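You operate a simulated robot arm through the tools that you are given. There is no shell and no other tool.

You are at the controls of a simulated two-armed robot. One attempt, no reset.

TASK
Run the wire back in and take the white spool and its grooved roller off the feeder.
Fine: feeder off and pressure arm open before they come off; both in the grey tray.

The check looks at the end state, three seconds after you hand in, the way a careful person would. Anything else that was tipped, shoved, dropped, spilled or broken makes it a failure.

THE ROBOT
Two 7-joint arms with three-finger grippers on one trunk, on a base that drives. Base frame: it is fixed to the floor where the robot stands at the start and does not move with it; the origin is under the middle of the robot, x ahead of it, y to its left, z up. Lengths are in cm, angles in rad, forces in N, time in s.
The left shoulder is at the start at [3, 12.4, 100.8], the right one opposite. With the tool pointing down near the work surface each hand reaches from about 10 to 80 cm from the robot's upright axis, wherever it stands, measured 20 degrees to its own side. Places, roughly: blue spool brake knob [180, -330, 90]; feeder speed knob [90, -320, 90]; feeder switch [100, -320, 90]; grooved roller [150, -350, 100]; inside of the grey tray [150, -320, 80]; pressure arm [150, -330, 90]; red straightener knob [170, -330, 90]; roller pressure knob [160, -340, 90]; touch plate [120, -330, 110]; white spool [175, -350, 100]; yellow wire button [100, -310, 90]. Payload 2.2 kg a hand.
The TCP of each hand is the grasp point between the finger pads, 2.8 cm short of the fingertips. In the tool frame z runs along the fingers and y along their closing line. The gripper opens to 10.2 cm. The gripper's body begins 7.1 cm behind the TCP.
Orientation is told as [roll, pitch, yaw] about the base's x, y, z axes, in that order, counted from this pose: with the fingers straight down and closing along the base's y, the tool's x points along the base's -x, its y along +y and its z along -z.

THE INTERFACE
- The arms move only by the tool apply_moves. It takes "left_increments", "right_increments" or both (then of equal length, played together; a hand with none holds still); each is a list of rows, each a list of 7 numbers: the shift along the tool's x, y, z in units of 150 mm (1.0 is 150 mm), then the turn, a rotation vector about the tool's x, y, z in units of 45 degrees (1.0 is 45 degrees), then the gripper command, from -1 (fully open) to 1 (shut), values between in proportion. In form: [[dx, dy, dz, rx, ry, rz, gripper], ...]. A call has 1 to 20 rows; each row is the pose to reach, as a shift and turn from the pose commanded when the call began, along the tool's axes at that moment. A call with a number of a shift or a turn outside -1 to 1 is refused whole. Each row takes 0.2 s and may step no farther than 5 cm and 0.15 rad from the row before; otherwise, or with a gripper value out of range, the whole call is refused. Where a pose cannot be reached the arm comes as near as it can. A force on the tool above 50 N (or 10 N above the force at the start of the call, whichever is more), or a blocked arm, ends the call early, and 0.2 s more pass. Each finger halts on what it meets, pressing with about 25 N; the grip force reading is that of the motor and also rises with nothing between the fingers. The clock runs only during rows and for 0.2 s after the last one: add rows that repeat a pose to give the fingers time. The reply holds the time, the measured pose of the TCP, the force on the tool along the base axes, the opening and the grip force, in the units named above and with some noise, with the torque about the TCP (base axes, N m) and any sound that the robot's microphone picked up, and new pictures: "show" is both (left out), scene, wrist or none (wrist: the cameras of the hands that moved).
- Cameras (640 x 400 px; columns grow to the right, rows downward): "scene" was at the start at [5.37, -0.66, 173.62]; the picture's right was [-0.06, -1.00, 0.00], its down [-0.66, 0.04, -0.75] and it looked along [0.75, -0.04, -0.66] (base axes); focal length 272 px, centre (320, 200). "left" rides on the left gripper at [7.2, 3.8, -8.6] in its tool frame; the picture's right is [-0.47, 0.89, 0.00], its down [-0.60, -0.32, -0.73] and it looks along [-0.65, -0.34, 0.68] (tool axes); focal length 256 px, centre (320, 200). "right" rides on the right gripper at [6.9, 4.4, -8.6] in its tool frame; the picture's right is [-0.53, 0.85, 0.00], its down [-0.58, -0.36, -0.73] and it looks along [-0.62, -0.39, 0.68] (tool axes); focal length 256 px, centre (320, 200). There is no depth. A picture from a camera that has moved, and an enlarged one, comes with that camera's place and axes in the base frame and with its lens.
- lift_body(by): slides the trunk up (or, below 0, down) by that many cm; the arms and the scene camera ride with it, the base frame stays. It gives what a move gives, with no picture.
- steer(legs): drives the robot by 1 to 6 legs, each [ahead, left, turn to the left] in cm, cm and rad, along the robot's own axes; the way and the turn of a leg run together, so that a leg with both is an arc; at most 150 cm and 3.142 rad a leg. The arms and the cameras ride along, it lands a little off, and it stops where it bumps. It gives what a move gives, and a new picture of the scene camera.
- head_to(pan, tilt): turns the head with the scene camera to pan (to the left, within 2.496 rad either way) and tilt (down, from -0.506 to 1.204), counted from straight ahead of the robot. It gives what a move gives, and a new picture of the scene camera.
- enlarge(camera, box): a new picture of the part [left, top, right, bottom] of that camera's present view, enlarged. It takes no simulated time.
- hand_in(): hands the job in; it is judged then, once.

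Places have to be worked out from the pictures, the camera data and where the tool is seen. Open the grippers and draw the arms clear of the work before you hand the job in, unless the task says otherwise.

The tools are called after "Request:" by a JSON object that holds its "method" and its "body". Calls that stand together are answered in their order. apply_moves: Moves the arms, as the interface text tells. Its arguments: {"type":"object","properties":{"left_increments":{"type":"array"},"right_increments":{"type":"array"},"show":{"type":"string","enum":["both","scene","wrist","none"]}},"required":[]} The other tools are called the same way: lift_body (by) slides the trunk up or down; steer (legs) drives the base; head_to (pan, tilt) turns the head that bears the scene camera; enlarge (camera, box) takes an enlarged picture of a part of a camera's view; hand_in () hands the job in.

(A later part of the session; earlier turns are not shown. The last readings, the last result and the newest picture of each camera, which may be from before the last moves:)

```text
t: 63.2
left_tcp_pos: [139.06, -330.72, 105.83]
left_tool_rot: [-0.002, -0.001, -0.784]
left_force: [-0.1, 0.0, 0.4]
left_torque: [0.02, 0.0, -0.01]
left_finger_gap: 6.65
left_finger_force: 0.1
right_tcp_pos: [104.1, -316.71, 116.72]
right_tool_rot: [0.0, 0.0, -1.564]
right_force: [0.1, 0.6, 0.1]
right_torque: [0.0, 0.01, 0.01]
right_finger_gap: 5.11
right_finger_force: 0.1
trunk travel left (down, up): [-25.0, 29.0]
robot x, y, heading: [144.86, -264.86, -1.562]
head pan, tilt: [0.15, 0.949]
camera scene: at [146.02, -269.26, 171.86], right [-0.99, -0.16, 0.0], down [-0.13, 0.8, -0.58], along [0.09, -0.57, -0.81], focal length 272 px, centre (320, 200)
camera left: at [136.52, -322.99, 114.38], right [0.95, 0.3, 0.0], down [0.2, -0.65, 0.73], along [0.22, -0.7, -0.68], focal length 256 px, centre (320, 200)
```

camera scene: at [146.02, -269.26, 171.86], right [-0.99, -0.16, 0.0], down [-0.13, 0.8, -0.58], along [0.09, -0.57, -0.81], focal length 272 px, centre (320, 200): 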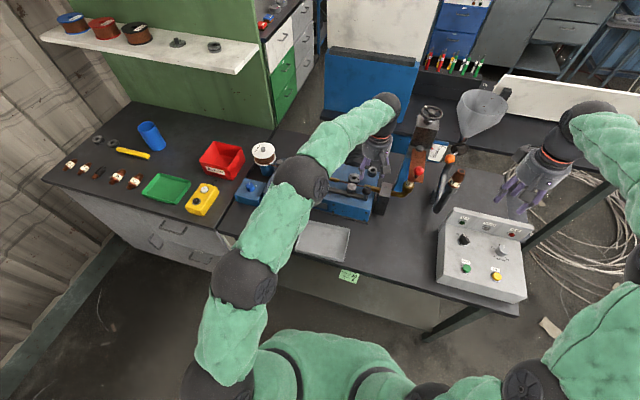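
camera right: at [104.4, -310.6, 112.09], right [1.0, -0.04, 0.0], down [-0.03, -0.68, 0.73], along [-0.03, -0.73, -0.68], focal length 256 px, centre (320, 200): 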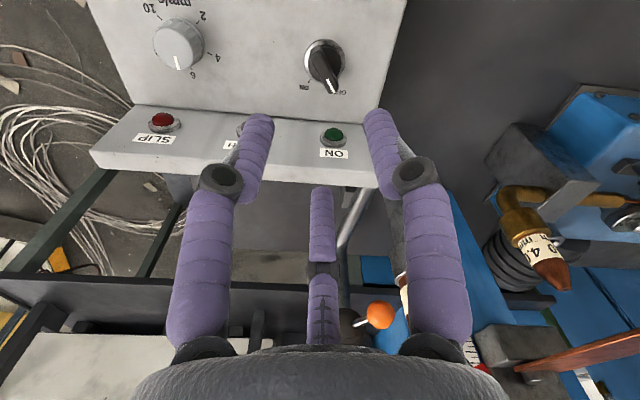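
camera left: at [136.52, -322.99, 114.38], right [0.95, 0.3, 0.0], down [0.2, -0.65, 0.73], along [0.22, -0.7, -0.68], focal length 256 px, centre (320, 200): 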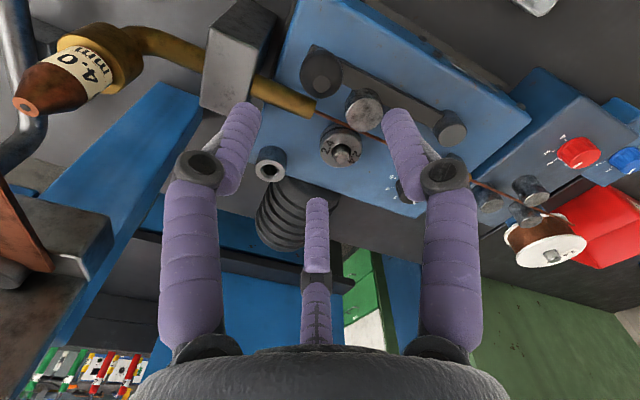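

The ball sits under the hand at about [138.8, -330.3]; the clamp block ends near x = 133.8, so the back finger clears it. I narrow the opening slightly and descend around the ball.

Request:
{"method": "apply_moves", "body": {"left_increments": [[0.03, 0.007, 0.1, 0, 0, 0, -0.15], [0.03, 0.007, 0.35, 0, 0, 0, -0.15], [0.03, 0.007, 0.5, 0, 0, 0, -0.15], [0.03, 0.007, 0.6, 0, 0, 0, -0.15], [0.03, 0.007, 0.68, 0, 0, 0, -0.15], [0.03, 0.007, 0.73, 0, 0, 0, -0.15], [0.03, 0.007, 0.73, 0, 0, 0, -0.15]], "show": "both"}}

```text
t: 64.8
left_tcp_pos: [138.6, -330.25, 94.82]
left_tool_rot: [0.0, 0.0, -0.784]
left_force: [0.3, 0.4, -0.1]
left_torque: [-0.02, 0.01, 0.01]
left_finger_gap: 5.86
left_finger_force: 0.1
right_tcp_pos: [104.14, -316.84, 116.54]
right_tool_rot: [0.0, 0.0, -1.565]
right_force: [-0.3, 0.9, -0.1]
right_torque: [0.02, 0.01, 0.0]
right_finger_gap: 5.08
right_finger_force: 0.0
trunk travel left (down, up): [-25.0, 29.0]
robot x, y, heading: [145.1, -265.11, -1.559]
head pan, tilt: [0.15, 0.949]
camera scene: at [145.94, -269.3, 171.86], right [-0.99, -0.16, 0.0], down [-0.13, 0.8, -0.58], along [0.09, -0.57, -0.81], focal length 272 px, centre (320, 200)
camera left: at [136.21, -322.54, 103.31], right [0.95, 0.3, 0.0], down [0.2, -0.65, 0.73], along [0.22, -0.7, -0.68], focal length 256 px, centre (320, 200)
```

scene: 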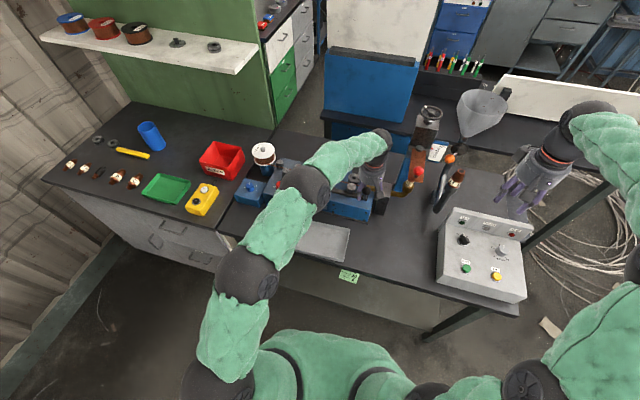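
left: 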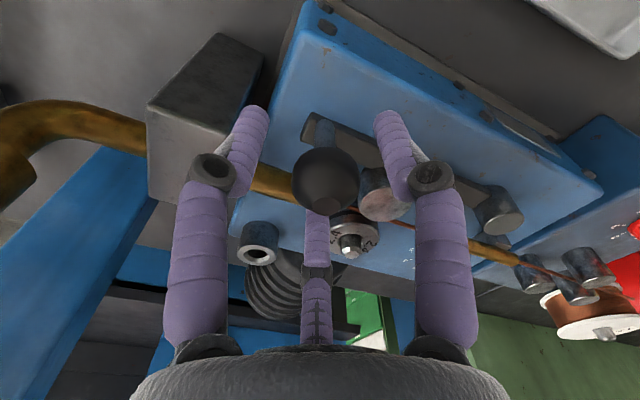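

The ball sits right at the grasp point. I close the fingers on it.

Request:
{"method": "apply_moves", "body": {"left_increments": [[0, 0, 0, 0, 0, 0, 0.2], [0, 0, 0, 0, 0, 0, 0.6], [0, 0, 0, 0, 0, 0, 1], [0, 0, 0, 0, 0, 0, 1]], "show": "wrist"}}

```text
t: 65.8
left_tcp_pos: [138.89, -330.08, 94.72]
left_tool_rot: [0.002, 0.002, -0.785]
left_force: [14.8, 6.0, 0.3]
left_torque: [0.21, -0.56, 0.09]
left_finger_gap: 3.02
left_finger_force: 44.2
right_tcp_pos: [104.26, -316.73, 116.66]
right_tool_rot: [0.0, -0.001, -1.562]
right_force: [-0.5, -0.5, 1.3]
right_torque: [-0.02, 0.0, -0.01]
right_finger_gap: 5.1
right_finger_force: 0.1
trunk travel left (down, up): [-25.0, 29.0]
robot x, y, heading: [145.2, -264.65, -1.559]
head pan, tilt: [0.15, 0.949]
camera left: at [136.45, -322.49, 103.31], right [0.95, 0.3, 0.0], down [0.2, -0.65, 0.73], along [0.22, -0.7, -0.68], focal length 256 px, centre (320, 200)
```

left: 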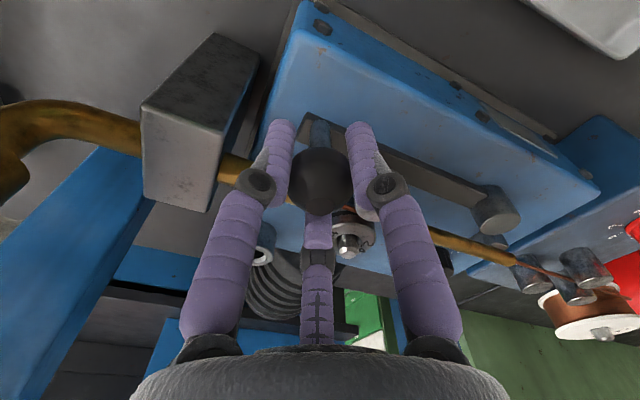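

Gripped (gap 3.0 cm). I pull the handle along its arc about the pivot, towards the front, by 20° first, watching the force.

Request:
{"method": "apply_moves", "body": {"left_increments": [[0.04, 0.08, 0, 0, 0, 0, 1], [0.08, 0.165, 0, 0, 0, 0, 1], [0.107, 0.25, 0, 0, 0, 0, 1], [0.127, 0.335, 0, 0, 0, 0, 1], [0.127, 0.335, 0, 0, 0, 0, 1]], "show": "both"}}

```text
t: 67.0
left_tcp_pos: [140.69, -325.26, 94.83]
left_tool_rot: [-0.003, 0.002, -0.785]
left_force: [-5.9, -0.2, 6.4]
left_torque: [-0.07, 0.53, -0.41]
left_finger_gap: 2.99
left_finger_force: 45.1
right_tcp_pos: [104.01, -316.69, 116.56]
right_tool_rot: [0.002, 0.001, -1.565]
right_force: [0.5, -0.1, -0.1]
right_torque: [-0.01, 0.02, 0.02]
right_finger_gap: 5.09
right_finger_force: 0.1
trunk travel left (down, up): [-25.0, 29.0]
robot x, y, heading: [144.78, -265.27, -1.565]
head pan, tilt: [0.15, 0.949]
camera scene: at [145.87, -269.25, 171.86], right [-0.99, -0.16, 0.0], down [-0.13, 0.8, -0.58], along [0.09, -0.57, -0.81], focal length 272 px, centre (320, 200)
camera left: at [138.26, -317.64, 103.28], right [0.95, 0.3, 0.0], down [0.2, -0.65, 0.73], along [0.22, -0.7, -0.68], focal length 256 px, centre (320, 200)
```

scene: 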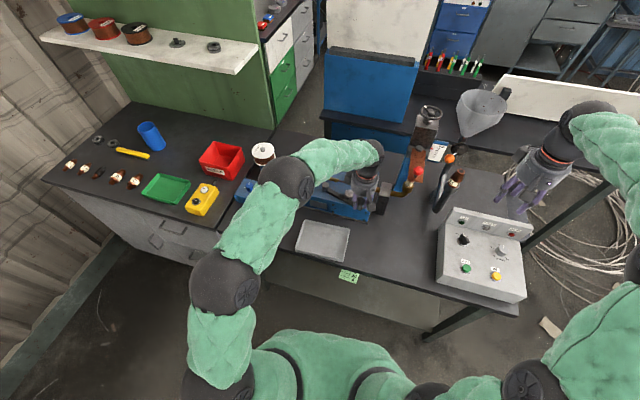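
left: 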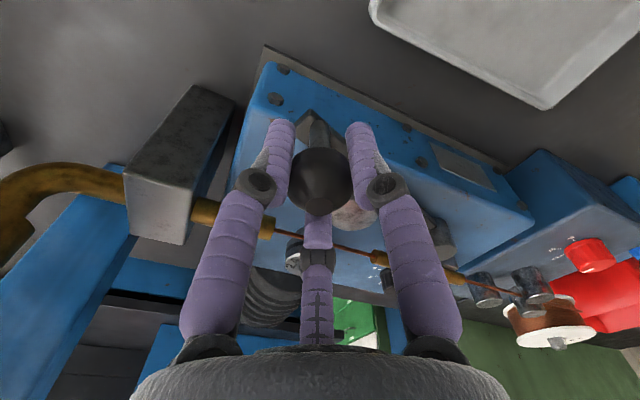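

The arm swings freely. I carry on along the arc by another 30°, to find its open stop.

Request:
{"method": "apply_moves", "body": {"left_increments": [[0.014, 0.07, 0, 0, 0, 0, 1], [0.023, 0.137, 0, 0, 0, 0, 1], [0.025, 0.2, 0, 0, 0, 0, 1], [0.023, 0.269, 0, 0, 0, 0, 1], [0.018, 0.33, 0, 0, 0, 0, 1], [0.009, 0.396, 0, 0, 0, 0, 1], [-0.01, 0.465, 0, 0, 0, 0, 1], [-0.029, 0.537, 0, 0, 0, 0, 1], [-0.029, 0.537, 0, 0, 0, 0, 1]], "show": "both"}}

```text
t: 69.0
left_tcp_pos: [146.45, -319.6, 94.63]
left_tool_rot: [0.004, 0.001, -0.786]
left_force: [-22.2, 14.4, -7.0]
left_torque: [-0.14, 0.45, 0.15]
left_finger_gap: 3.0
left_finger_force: 45.0
right_tcp_pos: [103.79, -316.63, 116.5]
right_tool_rot: [0.004, 0.001, -1.563]
right_force: [-0.3, -0.1, 0.7]
right_torque: [0.02, 0.02, 0.0]
right_finger_gap: 5.1
right_finger_force: 0.1
trunk travel left (down, up): [-25.0, 29.0]
robot x, y, heading: [144.9, -265.06, -1.564]
head pan, tilt: [0.15, 0.949]
camera scene: at [145.63, -269.18, 171.85], right [-0.99, -0.16, 0.0], down [-0.13, 0.8, -0.58], along [0.09, -0.58, -0.81], focal length 272 px, centre (320, 200)
camera left: at [144.03, -311.96, 103.08], right [0.95, 0.3, 0.0], down [0.2, -0.65, 0.73], along [0.22, -0.7, -0.68], focal length 256 px, centre (320, 200)
```

scene: 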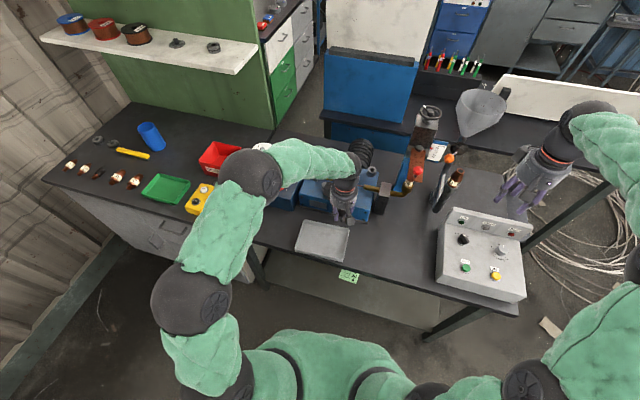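
left: 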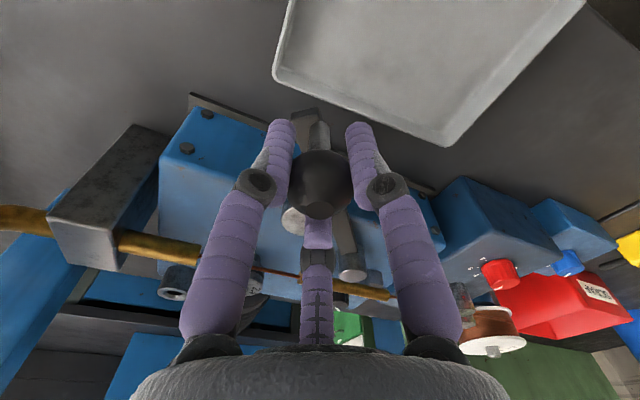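

About 49° open; the force is mostly radial. I try a few more degrees to see whether this is the stop.

Request:
{"method": "apply_moves", "body": {"left_increments": [[-0.002, 0.05, 0, 0, 0, 0, 1], [-0.003, 0.092, 0, 0, 0, 0, 1], [-0.018, 0.13, 0, 0, 0, 0, 1], [-0.036, 0.163, 0, 0, 0, 0, 1], [-0.036, 0.163, 0, 0, 0, 0, 1]], "show": "wrist"}}

```text
t: 69.5
left_tcp_pos: [146.56, -319.66, 94.48]
left_tool_rot: [-0.013, 0.001, -0.789]
left_force: [-21.7, -7.6, -11.4]
left_torque: [-0.68, 0.68, 0.2]
left_finger_gap: 3.0
left_finger_force: 45.3
right_tcp_pos: [103.85, -316.78, 116.51]
right_tool_rot: [0.002, 0.001, -1.564]
right_force: [1.3, 0.4, 0.4]
right_torque: [0.01, 0.03, 0.02]
right_finger_gap: 5.11
right_finger_force: 0.1
trunk travel left (down, up): [-25.0, 29.0]
robot x, y, heading: [144.55, -264.88, -1.563]
head pan, tilt: [0.15, 0.949]
stopped in row 2 (left hand): the force on the tool passed its limit at 55 N (the readings are from after the stop); the commanded pose is now the measured one
camera left: at [144.19, -311.83, 103.04], right [0.96, 0.29, -0.01], down [0.21, -0.65, 0.73], along [0.21, -0.7, -0.68], focal length 256 px, centre (320, 200)
```

left: 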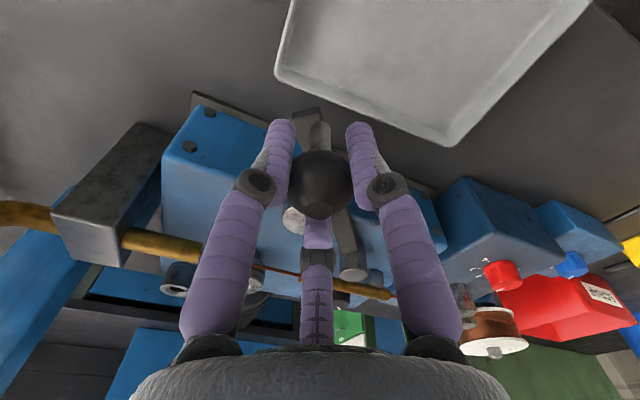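

That is the stop: the arm is fully open. I open the fingers and lift straight up.

Request:
{"method": "apply_moves", "body": {"left_increments": [[0, 0, 0, 0, 0, 0, 0.4], [0, 0, 0, 0, 0, 0, -0.1], [0, 0, 0, 0, 0, 0, -0.15], [0, 0, -0.15, 0, 0, 0, -0.15], [0, 0, -0.45, 0, 0, 0, -0.15], [0, 0, -0.75, 0, 0, 0, -0.15], [0, 0, -1.0, 0, 0, 0, -0.15]], "show": "wrist"}}

```text
t: 71.1
left_tcp_pos: [147.06, -319.12, 109.62]
left_tool_rot: [-0.01, 0.001, -0.788]
left_force: [0.1, 0.1, 0.2]
left_torque: [0.0, 0.0, 0.0]
left_finger_gap: 5.89
left_finger_force: 0.0
right_tcp_pos: [103.98, -316.56, 116.64]
right_tool_rot: [-0.001, -0.001, -1.567]
right_force: [0.4, -0.4, -0.6]
right_torque: [-0.04, -0.03, 0.01]
right_finger_gap: 5.11
right_finger_force: 0.1
trunk travel left (down, up): [-25.0, 29.0]
robot x, y, heading: [144.99, -264.96, -1.561]
head pan, tilt: [0.15, 0.949]
camera left: at [144.76, -311.41, 118.16], right [0.96, 0.3, -0.01], down [0.21, -0.65, 0.73], along [0.21, -0.7, -0.68], focal length 256 px, centre (320, 200)
```

left: 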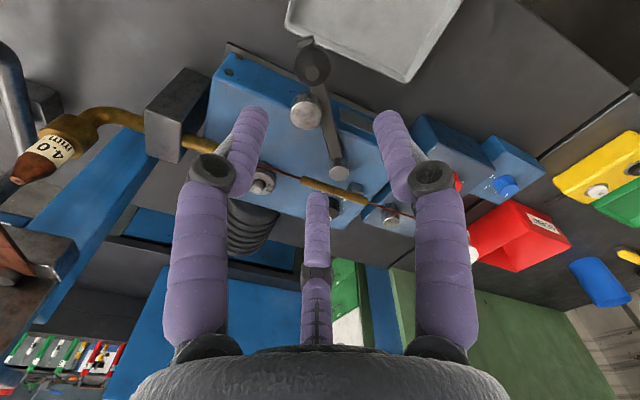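

The arm stands open (ball now over the tray's rear edge). I draw the left hand back to get a clear scene view of roller, wire, tray and spool.

Request:
{"method": "apply_moves", "body": {"left_increments": [[0, 0.2, -0.1, 0, 0, 0, -0.15], [0, 0.45, -0.2, 0, 0, 0, -0.5], [0, 0.7, -0.3, 0, 0, 0, -1], [0, 0.95, -0.4, 0, 0, 0, -1], [0, 1.0, -0.4, 0, 0, 0, -1]], "show": "both"}}

Request:
{"method": "enlarge", "body": {"camera": "scene", "box": [280, 150, 408, 270]}}

Request:
{"method": "enlarge", "body": {"camera": "scene", "box": [220, 130, 316, 210]}}

```text
t: 72.3
left_tcp_pos: [157.84, -308.69, 115.59]
left_tool_rot: [-0.008, 0.002, -0.786]
left_force: [0.2, 0.0, 0.0]
left_torque: [0.03, -0.05, 0.0]
left_finger_gap: 10.19
left_finger_force: 0.2
right_tcp_pos: [103.92, -316.81, 116.62]
right_tool_rot: [0.001, -0.001, -1.562]
right_force: [-0.2, -0.6, -0.1]
right_torque: [0.01, 0.0, 0.02]
right_finger_gap: 5.1
right_finger_force: 0.1
trunk travel left (down, up): [-25.0, 29.0]
robot x, y, heading: [144.71, -265.06, -1.566]
head pan, tilt: [0.15, 0.949]
camera scene: at [145.85, -269.42, 171.85], right [-0.99, -0.16, 0.0], down [-0.13, 0.8, -0.58], along [0.09, -0.57, -0.81], focal length 272 px, centre (320, 200)
camera left: at [155.45, -300.81, 124.06], right [0.96, 0.3, -0.01], down [0.21, -0.65, 0.73], along [0.21, -0.7, -0.68], focal length 256 px, centre (320, 200)
```

scene: 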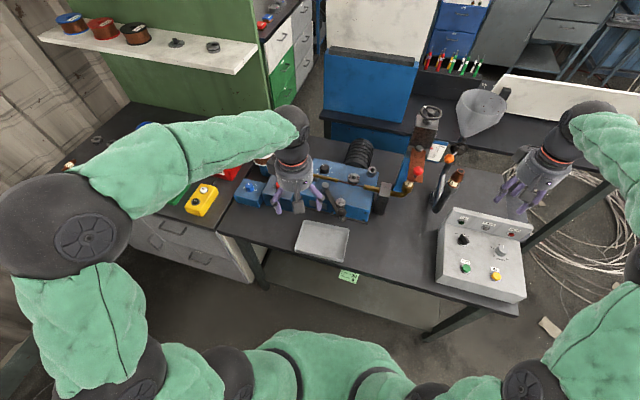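
left: 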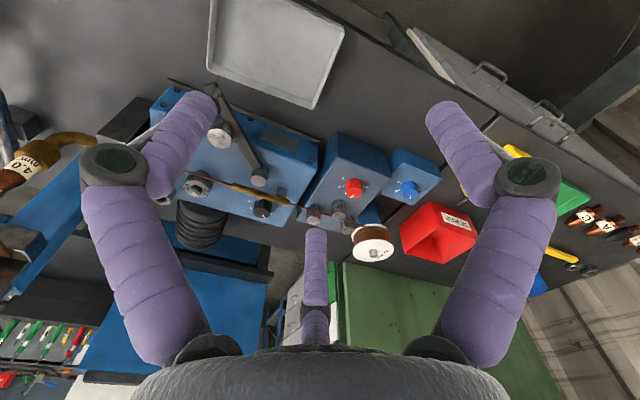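

```text
3.33 times, centred on (344, 210) of scene
camera zoom: at [145.85, -269.42, 171.85], right [-0.99, -0.16, 0.0], down [-0.13, 0.8, -0.58], along [0.09, -0.57, -0.81], focal length 908 px, centre (240, 167)
```

zoom: 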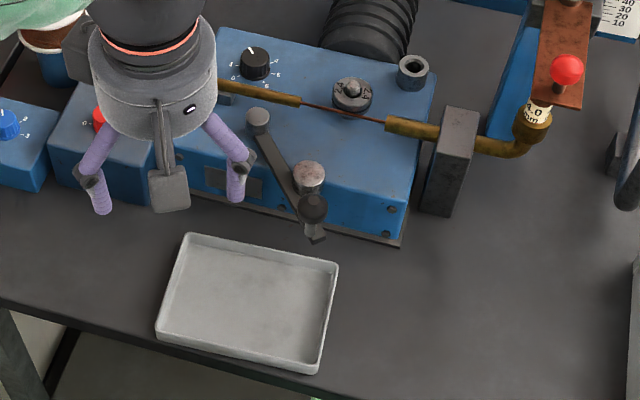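

```text
5.00 times, centred on (268, 170) of scene
camera zoom: at [145.85, -269.42, 171.85], right [-0.99, -0.16, 0.0], down [-0.13, 0.8, -0.58], along [0.09, -0.57, -0.81], focal length 1362 px, centre (580, 350)
```

zoom: 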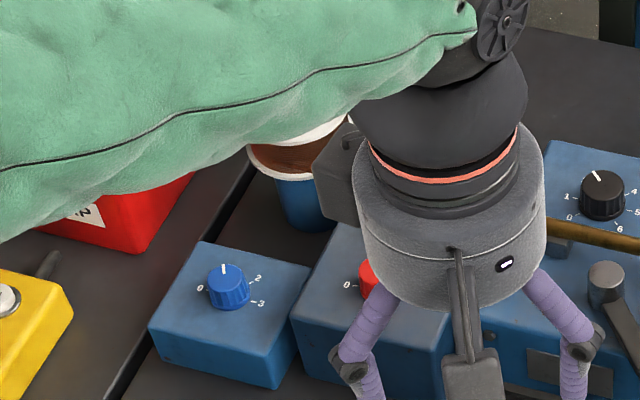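

Arm open, roller free in front. Tray spans x 143–161, y -322…-309. To serve both the spool (left hand) and the roller (right hand) I want to stand near x = 166, so I first pull the right hand back 15 cm, clear of the touch plate, and then slide left.

Request:
{"method": "apply_moves", "body": {"right_increments": [[0.25, 0, 0, 0, 0, 0, 0], [0.5, 0, 0, 0, 0, 0, 0], [0.75, 0, 0, 0, 0, 0, 0], [1.0, 0, 0, 0, 0, 0, 0]], "left_increments": [[0, 0, 0, 0, 0, 0.18, -1], [0, 0, 0, 0, 0, 0.36, -1], [0, 0, 0, 0, 0, 0.54, -1], [0, 0, 0, 0, 0, 0.72, -1]], "show": "none"}}

Request:
{"method": "steer", "body": {"legs": [[1.5, 21, 0]]}}

Request:
{"method": "head_to", "body": {"pan": 0.0, "tilt": 0.95}}

```text
t: 73.3
left_tcp_pos: [157.8, -308.65, 115.6]
left_tool_rot: [-0.007, -0.005, -1.354]
left_force: [-0.3, 0.6, 0.2]
left_torque: [-0.02, 0.03, 0.02]
left_finger_gap: 10.18
left_finger_force: 0.1
right_tcp_pos: [103.84, -301.64, 116.6]
right_tool_rot: [-0.001, 0.0, -1.563]
right_force: [-0.5, 0.4, -0.6]
right_torque: [-0.04, 0.04, 0.0]
right_finger_gap: 5.1
right_finger_force: 0.0
trunk travel left (down, up): [-25.0, 29.0]
robot x, y, heading: [144.63, -264.93, -1.563]
head pan, tilt: [0.15, 0.949]
```

```text
t: 74.9
left_tcp_pos: [179.05, -310.16, 115.5]
left_tool_rot: [-0.01, -0.005, -1.353]
left_force: [0.1, 0.5, 0.3]
left_torque: [0.03, 0.07, 0.04]
left_finger_gap: 10.19
left_finger_force: 0.1
right_tcp_pos: [124.97, -303.04, 116.46]
right_tool_rot: [0.001, -0.003, -1.565]
right_force: [0.4, -1.0, -0.1]
right_torque: [-0.03, 0.02, 0.03]
right_finger_gap: 5.09
right_finger_force: 0.1
trunk travel left (down, up): [-25.0, 29.0]
robot x, y, heading: [166.09, -266.21, -1.562]
head pan, tilt: [0.15, 0.949]
camera scene: at [167.27, -270.68, 171.86], right [-0.99, -0.16, 0.0], down [-0.13, 0.8, -0.58], along [0.09, -0.57, -0.81], focal length 272 px, centre (320, 200)
```

scene: 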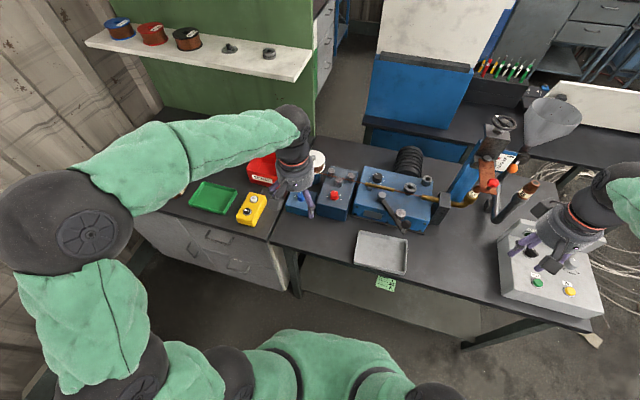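

```text
t: 75.6
left_tcp_pos: [178.91, -310.14, 115.56]
left_tool_rot: [-0.008, -0.005, -1.353]
left_force: [-0.3, -0.3, -0.1]
left_torque: [0.01, 0.02, 0.03]
left_finger_gap: 10.21
left_finger_force: 0.1
right_tcp_pos: [125.04, -303.01, 116.47]
right_tool_rot: [0.001, 0.0, -1.565]
right_force: [0.2, 0.3, -0.6]
right_torque: [0.03, 0.02, -0.01]
right_finger_gap: 5.08
right_finger_force: 0.1
trunk travel left (down, up): [-25.0, 29.0]
robot x, y, heading: [166.12, -266.37, -1.563]
head pan, tilt: [0.0, 0.949]
camera scene: at [165.97, -270.75, 171.86], right [-1.0, -0.01, 0.0], down [-0.01, 0.81, -0.58], along [0.0, -0.58, -0.81], focal length 272 px, centre (320, 200)
```

scene: 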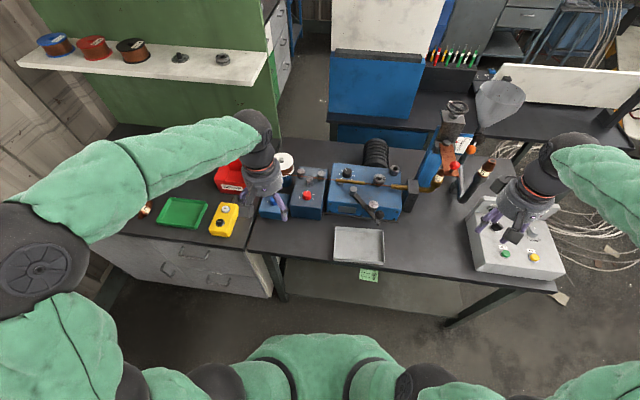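

I stand at [166, -266] with feeder and tray straight ahead. I enlarge the roller, tray and spool.

Request:
{"method": "enlarge", "body": {"camera": "scene", "box": [320, 150, 420, 220]}}

Request:
{"method": "enlarge", "body": {"camera": "scene", "box": [250, 140, 346, 220]}}

Request:
{"method": "enlarge", "body": {"camera": "scene", "box": [320, 200, 400, 270]}}

```text
5.71 times, centred on (370, 185) of scene
camera zoom: at [165.97, -270.75, 171.86], right [-1.0, -0.01, 0.0], down [-0.01, 0.81, -0.58], along [0.0, -0.58, -0.81], focal length 1556 px, centre (34, 286)
```

zoom: 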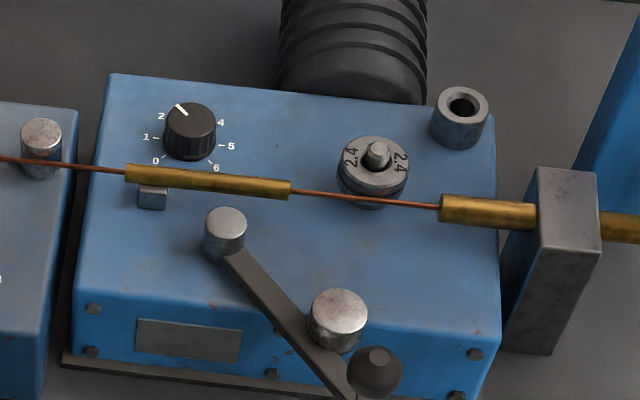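

```text
5.00 times, centred on (298, 180) of scene
camera zoom: at [165.97, -270.75, 171.86], right [-1.0, -0.01, 0.0], down [-0.01, 0.81, -0.58], along [0.0, -0.58, -0.81], focal length 1362 px, centre (430, 300)
```

zoom: 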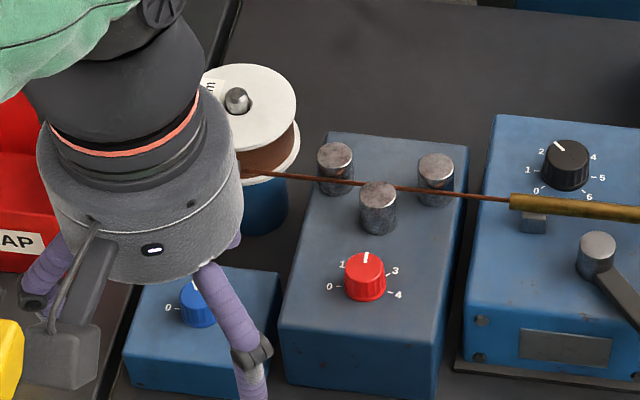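

```text
5.71 times, centred on (360, 235) of scene
camera zoom: at [165.97, -270.75, 171.86], right [-1.0, -0.01, 0.0], down [-0.01, 0.81, -0.58], along [0.0, -0.58, -0.81], focal length 1556 px, centre (91, 0)
```

zoom: 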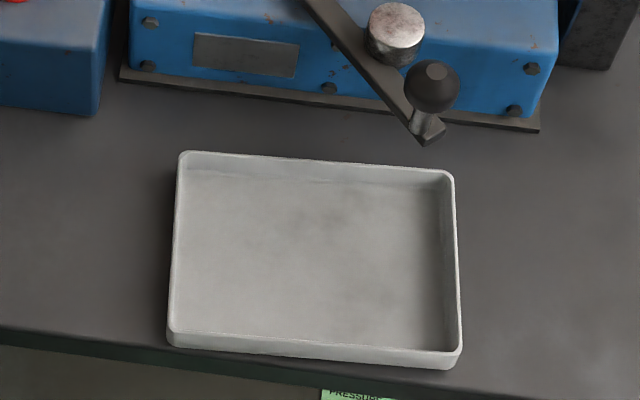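

Roller confirmed at [143.5, -338.5], top z ≈ 91.3; tray centre [152.2, -315.3]. I bring the right hand over at z 116 to stand above the roller, keeping clear of the touch plate.

Request:
{"method": "apply_moves", "body": {"right_increments": [[0, 0.3, 0, 0, 0, 0, 0], [-0.2, 0.5, 0, 0, 0, 0, -0.2], [-0.45, 0.7, 0, 0, 0, 0, -0.2], [-0.7, 0.9, 0, 0, 0, 0, -0.2], [-0.95, 1.0, 0, 0, 0, 0, -0.2], [-1.0, 1.0, 0, 0, 0, 0, -0.2]], "show": "none"}}

Request:
{"method": "apply_moves", "body": {"right_increments": [[-0.25, 0.06, 0, 0, 0, 0, -0.2], [-0.5, 0.12, 0, 0, 0, 0, -0.2], [-0.75, 0.18, 0, 0, 0, 0, -0.2], [-1.0, 0.23, 0, 0, 0, 0, -0.2], [-1.0, 0.23, 0, 0, 0, 0, -0.2]], "show": "both"}}

```text
t: 77.0
left_tcp_pos: [178.87, -310.04, 115.52]
left_tool_rot: [-0.008, -0.006, -1.352]
left_force: [0.5, -0.3, 0.7]
left_torque: [-0.03, 0.0, 0.01]
left_finger_gap: 10.23
left_finger_force: 0.1
right_tcp_pos: [140.07, -317.81, 116.5]
right_tool_rot: [0.002, 0.0, -1.566]
right_force: [-0.1, 1.6, 0.0]
right_torque: [0.02, -0.01, 0.01]
right_finger_gap: 6.11
right_finger_force: 0.2
trunk travel left (down, up): [-25.0, 29.0]
robot x, y, heading: [166.28, -266.19, -1.568]
head pan, tilt: [0.0, 0.949]
```

```text
t: 78.2
left_tcp_pos: [179.03, -309.95, 115.59]
left_tool_rot: [-0.008, -0.004, -1.353]
left_force: [0.4, 0.9, -0.4]
left_torque: [-0.03, 0.03, -0.01]
left_finger_gap: 10.17
left_finger_force: 0.0
right_tcp_pos: [143.52, -332.79, 116.7]
right_tool_rot: [0.001, -0.001, -1.565]
right_force: [0.0, 1.0, 0.4]
right_torque: [-0.03, -0.01, -0.01]
right_finger_gap: 6.1
right_finger_force: 0.2
trunk travel left (down, up): [-25.0, 29.0]
robot x, y, heading: [166.0, -266.15, -1.564]
head pan, tilt: [0.0, 0.949]
camera scene: at [166.0, -270.6, 171.86], right [-1.0, -0.01, 0.0], down [-0.01, 0.81, -0.58], along [0.0, -0.58, -0.81], focal length 272 px, centre (320, 200)
camera right: at [147.99, -325.83, 125.08], right [0.85, -0.53, 0.0], down [-0.36, -0.58, 0.73], along [-0.39, -0.62, -0.68], focal length 256 px, centre (320, 200)
```

scene: 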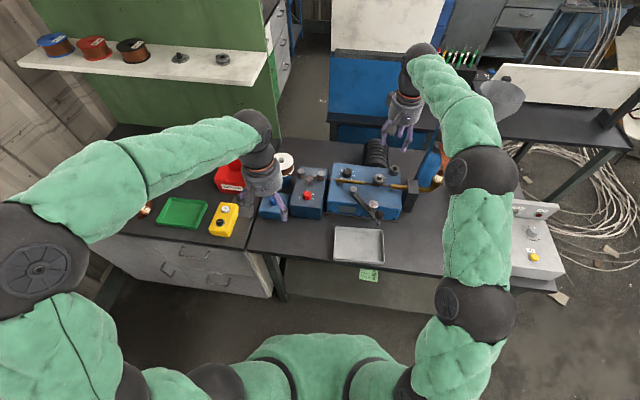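
right: 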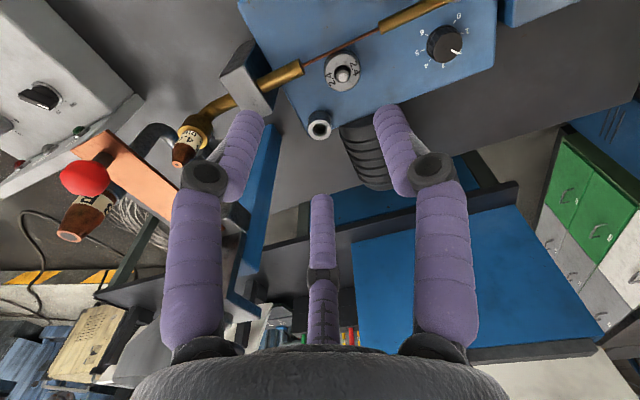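

The roller lies at [143.55, -338.1] in this view. I move over it and lower to z ≈ 101 for a last alignment check.

Request:
{"method": "apply_moves", "body": {"right_increments": [[-0.18, 0, 0, 0, 0, 0, -0.2], [-0.35, 0.003, 0.1, 0, 0, 0, -0.2], [-0.35, 0.003, 0.4, 0, 0, 0, -0.2], [-0.35, 0.003, 0.7, 0, 0, 0, -0.2], [-0.35, 0.003, 1.0, 0, 0, 0, -0.2], [-0.35, 0.003, 1.0, 0, 0, 0, -0.2]], "show": "both"}}

Request:
{"method": "enlarge", "body": {"camera": "right", "box": [220, 40, 440, 200]}}

```text
t: 79.6
left_tcp_pos: [179.03, -310.07, 115.5]
left_tool_rot: [-0.008, -0.006, -1.353]
left_force: [-0.6, 1.0, 0.4]
left_torque: [-0.02, -0.01, -0.01]
left_finger_gap: 10.22
left_finger_force: 0.1
right_tcp_pos: [143.77, -338.11, 101.45]
right_tool_rot: [-0.001, 0.0, -1.564]
right_force: [0.5, 0.2, -0.3]
right_torque: [0.01, 0.01, 0.0]
right_finger_gap: 6.15
right_finger_force: 0.0
trunk travel left (down, up): [-25.0, 29.0]
robot x, y, heading: [166.34, -265.97, -1.558]
head pan, tilt: [0.0, 0.949]
camera scene: at [166.06, -270.73, 171.86], right [-1.0, -0.01, 0.0], down [-0.01, 0.81, -0.58], along [0.0, -0.58, -0.81], focal length 272 px, centre (320, 200)
camera right: at [148.14, -331.11, 109.95], right [0.85, -0.53, 0.0], down [-0.36, -0.58, 0.73], along [-0.39, -0.62, -0.68], focal length 256 px, centre (320, 200)
```

scene: 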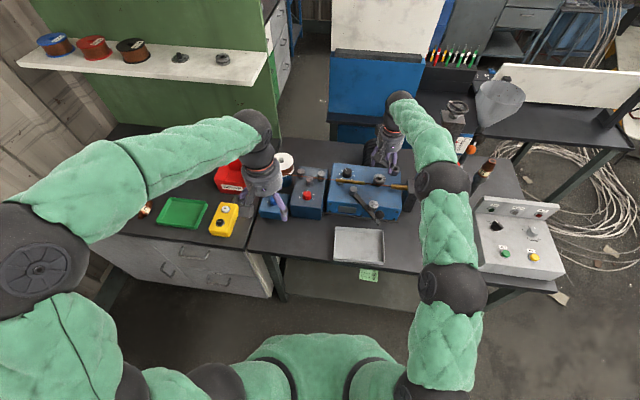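
right: 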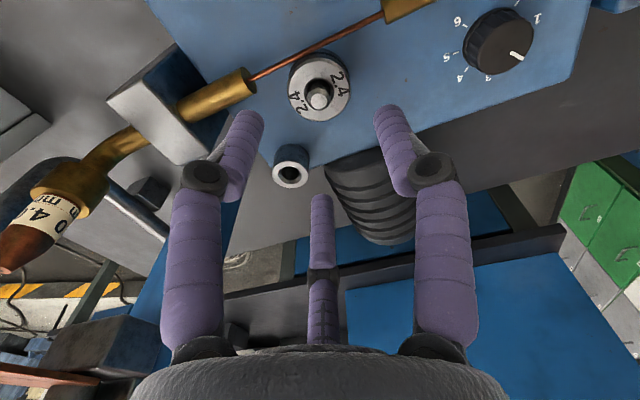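

```text
2.50 times, centred on (330, 120) of right
camera zoom: at [148.14, -331.11, 109.95], right [0.85, -0.53, 0.0], down [-0.36, -0.58, 0.73], along [-0.39, -0.62, -0.68], focal length 640 px, centre (295, 400)
```

zoom: 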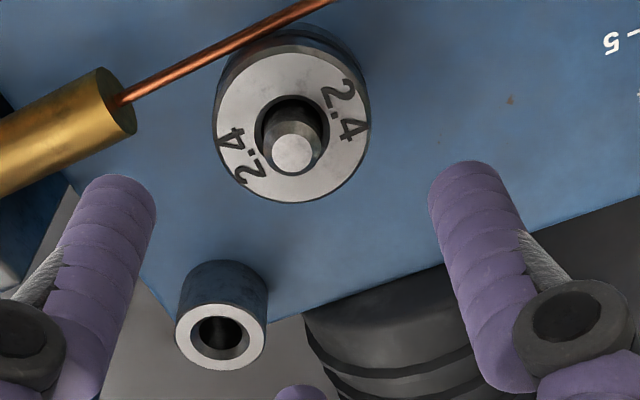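

Ring centre [143.55, -338.1], diameter about 4.6 cm, opening 6.1 cm – aligned. I go down so the tips reach about z 89.5, below the ring's top.

Request:
{"method": "apply_moves", "body": {"right_increments": [[0, -0.012, 0.2, 0, 0, 0, -0.2], [0, -0.012, 0.4, 0, 0, 0, -0.2], [0, -0.012, 0.5, 0, 0, 0, -0.2], [0, -0.012, 0.56, 0, 0, 0, -0.2], [0, -0.012, 0.6, 0, 0, 0, -0.2], [0, -0.012, 0.61, 0, 0, 0, -0.2]], "show": "wrist"}}

Request:
{"method": "enlarge", "body": {"camera": "right", "box": [220, 80, 440, 240]}}

Request:
{"method": "enlarge", "body": {"camera": "scene", "box": [340, 140, 420, 200]}}

```text
t: 81.0
left_tcp_pos: [178.93, -309.95, 115.62]
left_tool_rot: [-0.01, -0.006, -1.352]
left_force: [-1.1, 0.0, -0.2]
left_torque: [0.03, 0.0, 0.03]
left_finger_gap: 10.18
left_finger_force: 0.0
right_tcp_pos: [143.6, -338.21, 92.23]
right_tool_rot: [-0.001, 0.001, -1.564]
right_force: [0.4, -0.6, 0.3]
right_torque: [0.0, -0.02, 0.03]
right_finger_gap: 6.1
right_finger_force: 0.1
trunk travel left (down, up): [-25.0, 29.0]
robot x, y, heading: [165.89, -266.11, -1.566]
head pan, tilt: [0.0, 0.949]
camera right: at [147.98, -331.18, 100.79], right [0.85, -0.53, 0.0], down [-0.36, -0.58, 0.73], along [-0.39, -0.62, -0.68], focal length 256 px, centre (320, 200)
```

right: 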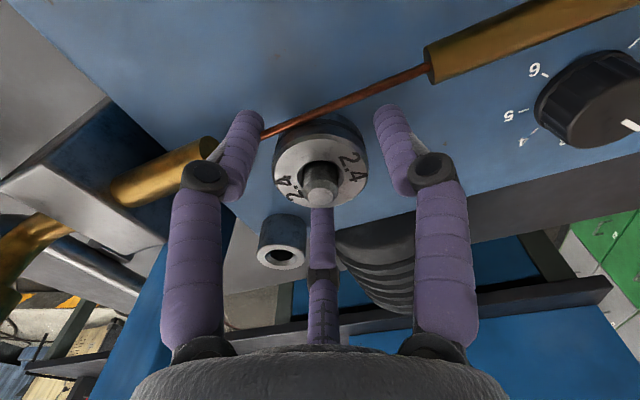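

```text
2.50 times, centred on (330, 160) of right
camera zoom: at [147.98, -331.18, 100.79], right [0.85, -0.53, 0.0], down [-0.36, -0.58, 0.73], along [-0.39, -0.62, -0.68], focal length 640 px, centre (295, 300)
```

zoom: 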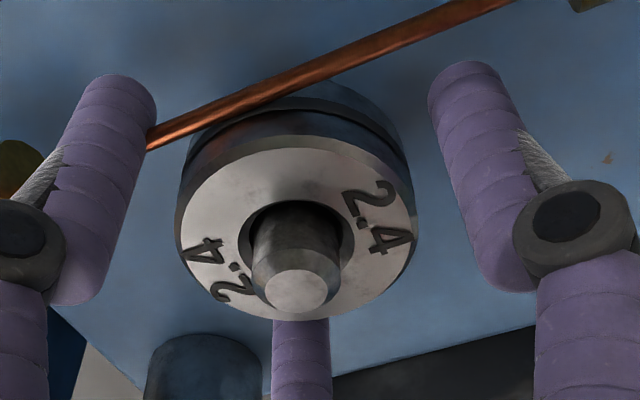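

```text
6.67 times, centred on (380, 170) of scene
camera zoom: at [166.03, -270.76, 171.86], right [-1.0, -0.01, 0.0], down [-0.01, 0.81, -0.58], along [0.0, -0.58, -0.81], focal length 1816 px, centre (-80, 400)
```

zoom: 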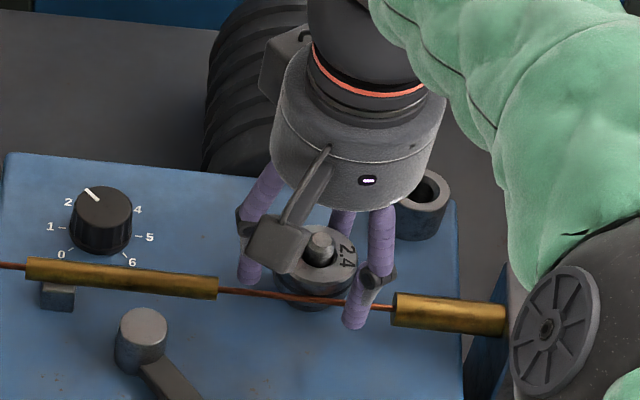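

The tips are level with the ring's lower part, ring top at z ≈ 91.1, wire clear in front. I close on the ring.

Request:
{"method": "apply_moves", "body": {"right_increments": [[0, 0, 0, 0, 0, 0, 0], [0, 0, 0, 0, 0, 0, 0.3], [0, 0, 0, 0, 0, 0, 0.7], [0, 0, 0, 0, 0, 0, 1], [0, 0, 0, 0, 0, 0, 1]], "show": "wrist"}}

```text
t: 82.2
left_tcp_pos: [179.0, -310.04, 115.48]
left_tool_rot: [-0.009, -0.005, -1.352]
left_force: [0.0, 0.8, 0.4]
left_torque: [-0.02, 0.0, -0.01]
left_finger_gap: 10.21
left_finger_force: 0.1
right_tcp_pos: [143.58, -338.28, 92.32]
right_tool_rot: [0.0, -0.001, -1.563]
right_force: [0.7, 0.4, -0.9]
right_torque: [-0.03, -0.04, 0.03]
right_finger_gap: 4.39
right_finger_force: 25.2
trunk travel left (down, up): [-25.0, 29.0]
robot x, y, heading: [166.08, -266.35, -1.565]
head pan, tilt: [0.0, 0.949]
camera right: at [147.98, -331.18, 100.81], right [0.85, -0.53, 0.0], down [-0.36, -0.58, 0.73], along [-0.39, -0.62, -0.68], focal length 256 px, centre (320, 200)
```

right: 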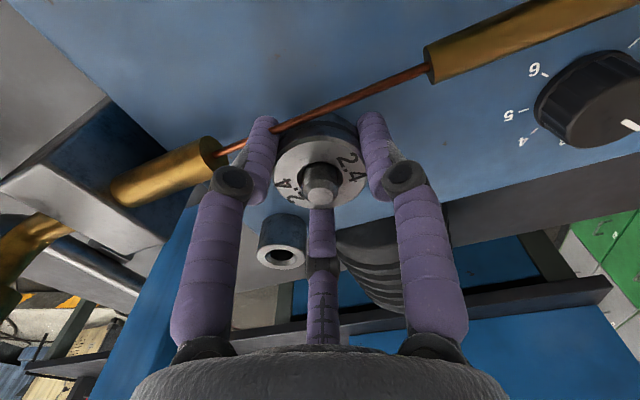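

Held evenly at 4.4 cm with no side force. I lift straight up slowly, 3 cm first.

Request:
{"method": "apply_moves", "body": {"right_increments": [[0, 0, -0.03, 0, 0, 0, 1], [0, 0, -0.06, 0, 0, 0, 1], [0, 0, -0.1, 0, 0, 0, 1], [0, 0, -0.15, 0, 0, 0, 1], [0, 0, -0.2, 0, 0, 0, 1], [0, 0, -0.2, 0, 0, 0, 1]], "show": "both"}}

```text
t: 83.6
left_tcp_pos: [178.93, -310.09, 115.57]
left_tool_rot: [-0.007, -0.005, -1.353]
left_force: [0.4, 1.0, -0.1]
left_torque: [0.03, 0.01, 0.0]
left_finger_gap: 10.2
left_finger_force: 0.2
right_tcp_pos: [143.63, -338.17, 95.27]
right_tool_rot: [0.0, -0.001, -1.565]
right_force: [0.0, 0.3, -2.0]
right_torque: [0.01, 0.03, -0.01]
right_finger_gap: 4.41
right_finger_force: 24.6
trunk travel left (down, up): [-25.0, 29.0]
robot x, y, heading: [166.03, -266.29, -1.566]
head pan, tilt: [0.0, 0.949]
camera scene: at [166.02, -270.82, 171.85], right [-1.0, -0.01, 0.0], down [-0.01, 0.81, -0.58], along [0.0, -0.58, -0.81], focal length 272 px, centre (320, 200)
camera right: at [147.93, -331.13, 103.85], right [0.85, -0.53, 0.0], down [-0.36, -0.58, 0.73], along [-0.39, -0.62, -0.68], focal length 256 px, centre (320, 200)
```

scene: 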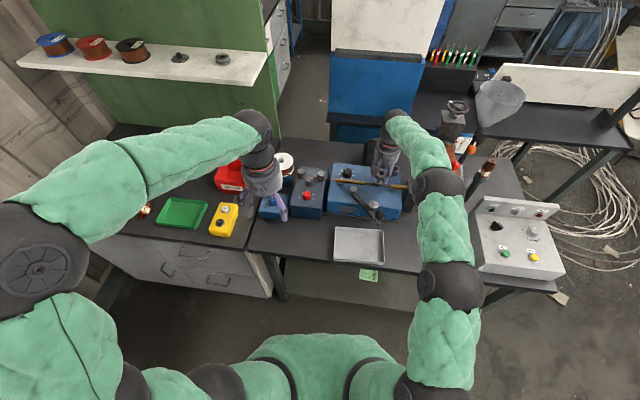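
right: 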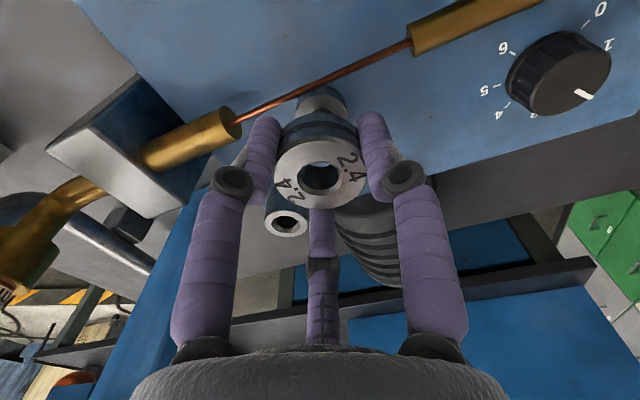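

The roller comes off its pin freely. I raise it to z ≈ 108, well above the ball handle.

Request:
{"method": "apply_moves", "body": {"right_increments": [[0, 0, -0.25, 0, 0, 0, 1], [0, 0, -0.5, 0, 0, 0, 1], [0, 0, -0.75, 0, 0, 0, 1], [0, 0, -0.87, 0, 0, 0, 1], [0, 0, -0.87, 0, 0, 0, 1]], "show": "wrist"}}

Request:
{"method": "apply_moves", "body": {"right_increments": [[0.16, 0.05, 0, 0, 0, 0.16, 1], [0.33, 0.1, 0, 0, 0, 0.33, 1], [0.5, 0.15, 0, 0, 0, 0.5, 1], [0.67, 0.2, 0, 0, 0, 0.67, 1], [0.84, 0.25, 0, 0, 0, 0.84, 1], [1.0, 0.29, 0, 0, 0, 1.0, 1], [1.0, 0.29, 0, 0, 0, 1.0, 1]], "show": "both"}}

```text
t: 84.8
left_tcp_pos: [179.04, -309.96, 115.48]
left_tool_rot: [-0.008, -0.005, -1.352]
left_force: [0.2, -0.7, -0.7]
left_torque: [0.01, 0.0, 0.0]
left_finger_gap: 10.2
left_finger_force: 0.0
right_tcp_pos: [143.64, -338.19, 108.4]
right_tool_rot: [0.001, 0.0, -1.565]
right_force: [0.8, -1.3, -3.0]
right_torque: [0.01, 0.01, -0.02]
right_finger_gap: 4.42
right_finger_force: 25.7
trunk travel left (down, up): [-25.0, 29.0]
robot x, y, heading: [166.12, -266.57, -1.562]
head pan, tilt: [0.0, 0.949]
camera right: at [148.03, -331.21, 117.07], right [0.85, -0.53, 0.0], down [-0.36, -0.58, 0.73], along [-0.39, -0.62, -0.68], focal length 256 px, centre (320, 200)
```

right: 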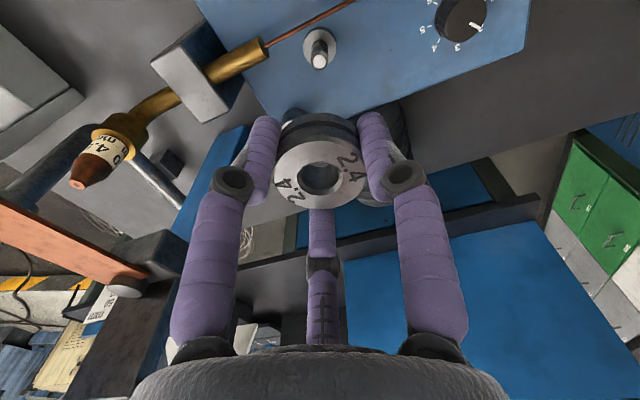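

```text
t: 86.4
left_tcp_pos: [178.95, -310.26, 115.55]
left_tool_rot: [-0.008, -0.004, -1.354]
left_force: [0.4, -0.3, 0.4]
left_torque: [0.04, 0.01, 0.03]
left_finger_gap: 10.19
left_finger_force: 0.0
right_tcp_pos: [147.97, -323.06, 108.16]
right_tool_rot: [-0.001, 0.001, -2.35]
right_force: [0.5, -0.2, -2.2]
right_torque: [0.03, -0.01, -0.01]
right_finger_gap: 4.43
right_finger_force: 25.4
trunk travel left (down, up): [-25.0, 29.0]
robot x, y, heading: [166.06, -266.03, -1.562]
head pan, tilt: [0.0, 0.949]
camera scene: at [166.01, -270.86, 171.85], right [-1.0, -0.01, 0.0], down [-0.01, 0.81, -0.58], along [0.0, -0.58, -0.81], focal length 272 px, centre (320, 200)
camera right: at [155.98, -321.24, 116.79], right [0.22, -0.97, 0.0], down [-0.67, -0.15, 0.73], along [-0.71, -0.16, -0.68], focal length 256 px, centre (320, 200)
```

scene: 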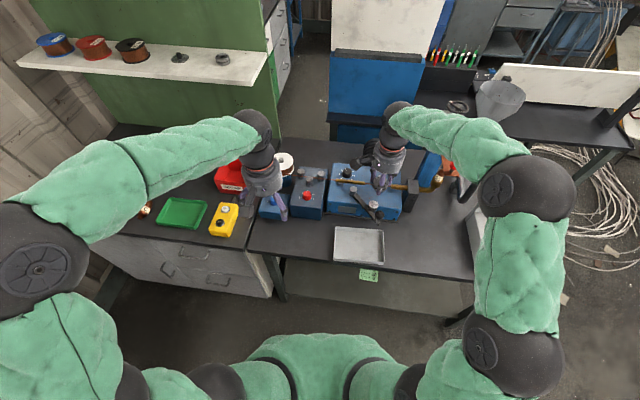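
right: 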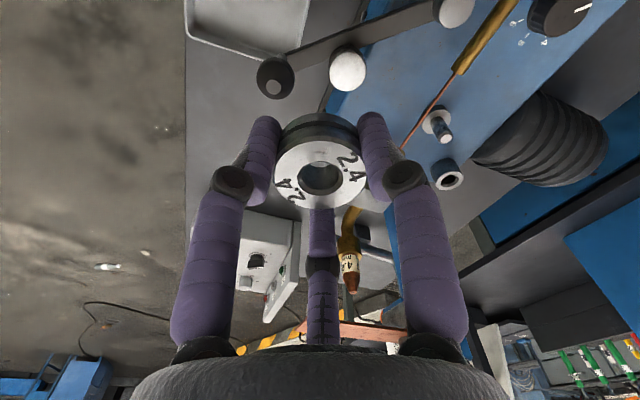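

Roller held firmly, passing over the open arm. I carry it to over the tray at [148, -313].

Request:
{"method": "apply_moves", "body": {"right_increments": [[0.12, -0.12, 0, 0, 0, 0, 1], [0.24, -0.24, 0, 0, 0, 0, 1], [0.36, -0.36, 0, 0, 0, 0, 1], [0.477, -0.471, 0, 0, 0, 0, 1], [0.477, -0.471, 0, 0, 0, 0, 1]], "show": "both"}}

Request:
{"method": "enlarge", "body": {"camera": "scene", "box": [320, 150, 420, 270]}}

```text
t: 87.6
left_tcp_pos: [178.93, -310.18, 115.44]
left_tool_rot: [-0.01, -0.002, -1.353]
left_force: [-0.9, -0.3, -0.3]
left_torque: [0.0, 0.02, -0.02]
left_finger_gap: 10.22
left_finger_force: 0.1
right_tcp_pos: [147.86, -313.12, 108.33]
right_tool_rot: [0.0, 0.002, -2.349]
right_force: [-0.4, 0.0, -0.9]
right_torque: [0.01, -0.01, 0.0]
right_finger_gap: 4.38
right_finger_force: 25.0
trunk travel left (down, up): [-25.0, 29.0]
robot x, y, heading: [166.32, -266.21, -1.567]
head pan, tilt: [0.0, 0.949]
camera scene: at [166.03, -270.86, 171.85], right [-1.0, -0.01, 0.0], down [-0.01, 0.81, -0.58], along [0.0, -0.58, -0.81], focal length 272 px, centre (320, 200)
camera right: at [155.77, -311.22, 116.86], right [0.23, -0.97, 0.0], down [-0.67, -0.15, 0.73], along [-0.71, -0.16, -0.68], focal length 256 px, centre (320, 200)
```

scene: 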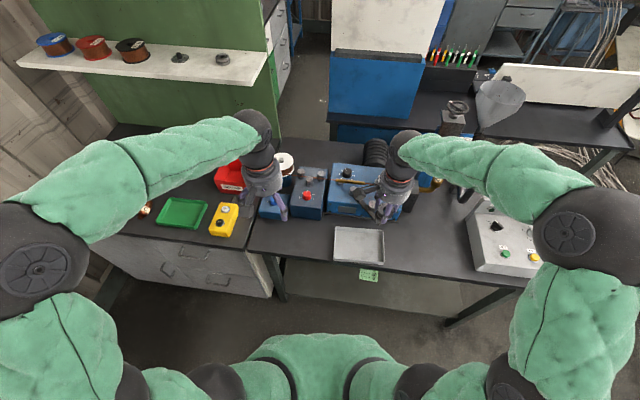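
right: 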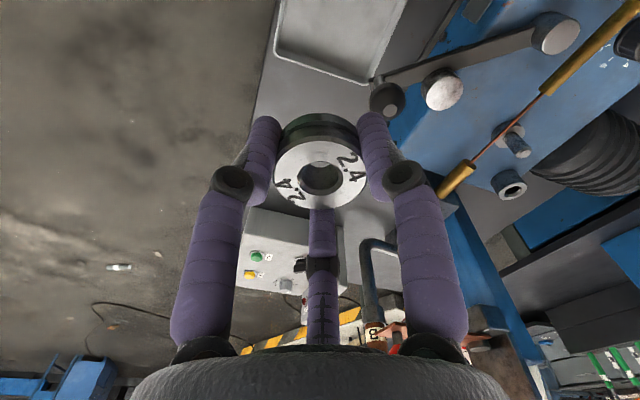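

```text
3.33 times, centred on (370, 210) of scene
camera zoom: at [166.03, -270.86, 171.85], right [-1.0, -0.01, 0.0], down [-0.01, 0.81, -0.58], along [0.0, -0.58, -0.81], focal length 908 px, centre (153, 167)
```

zoom: 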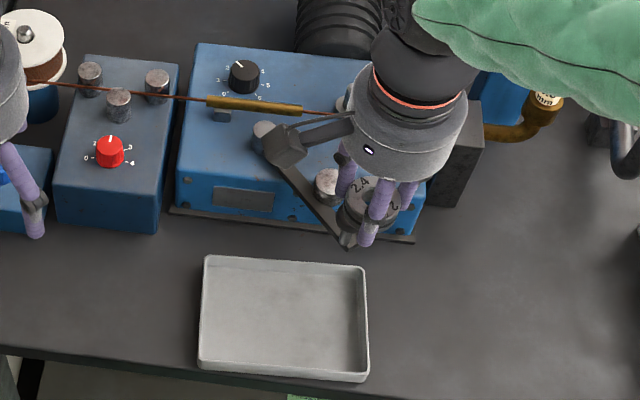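

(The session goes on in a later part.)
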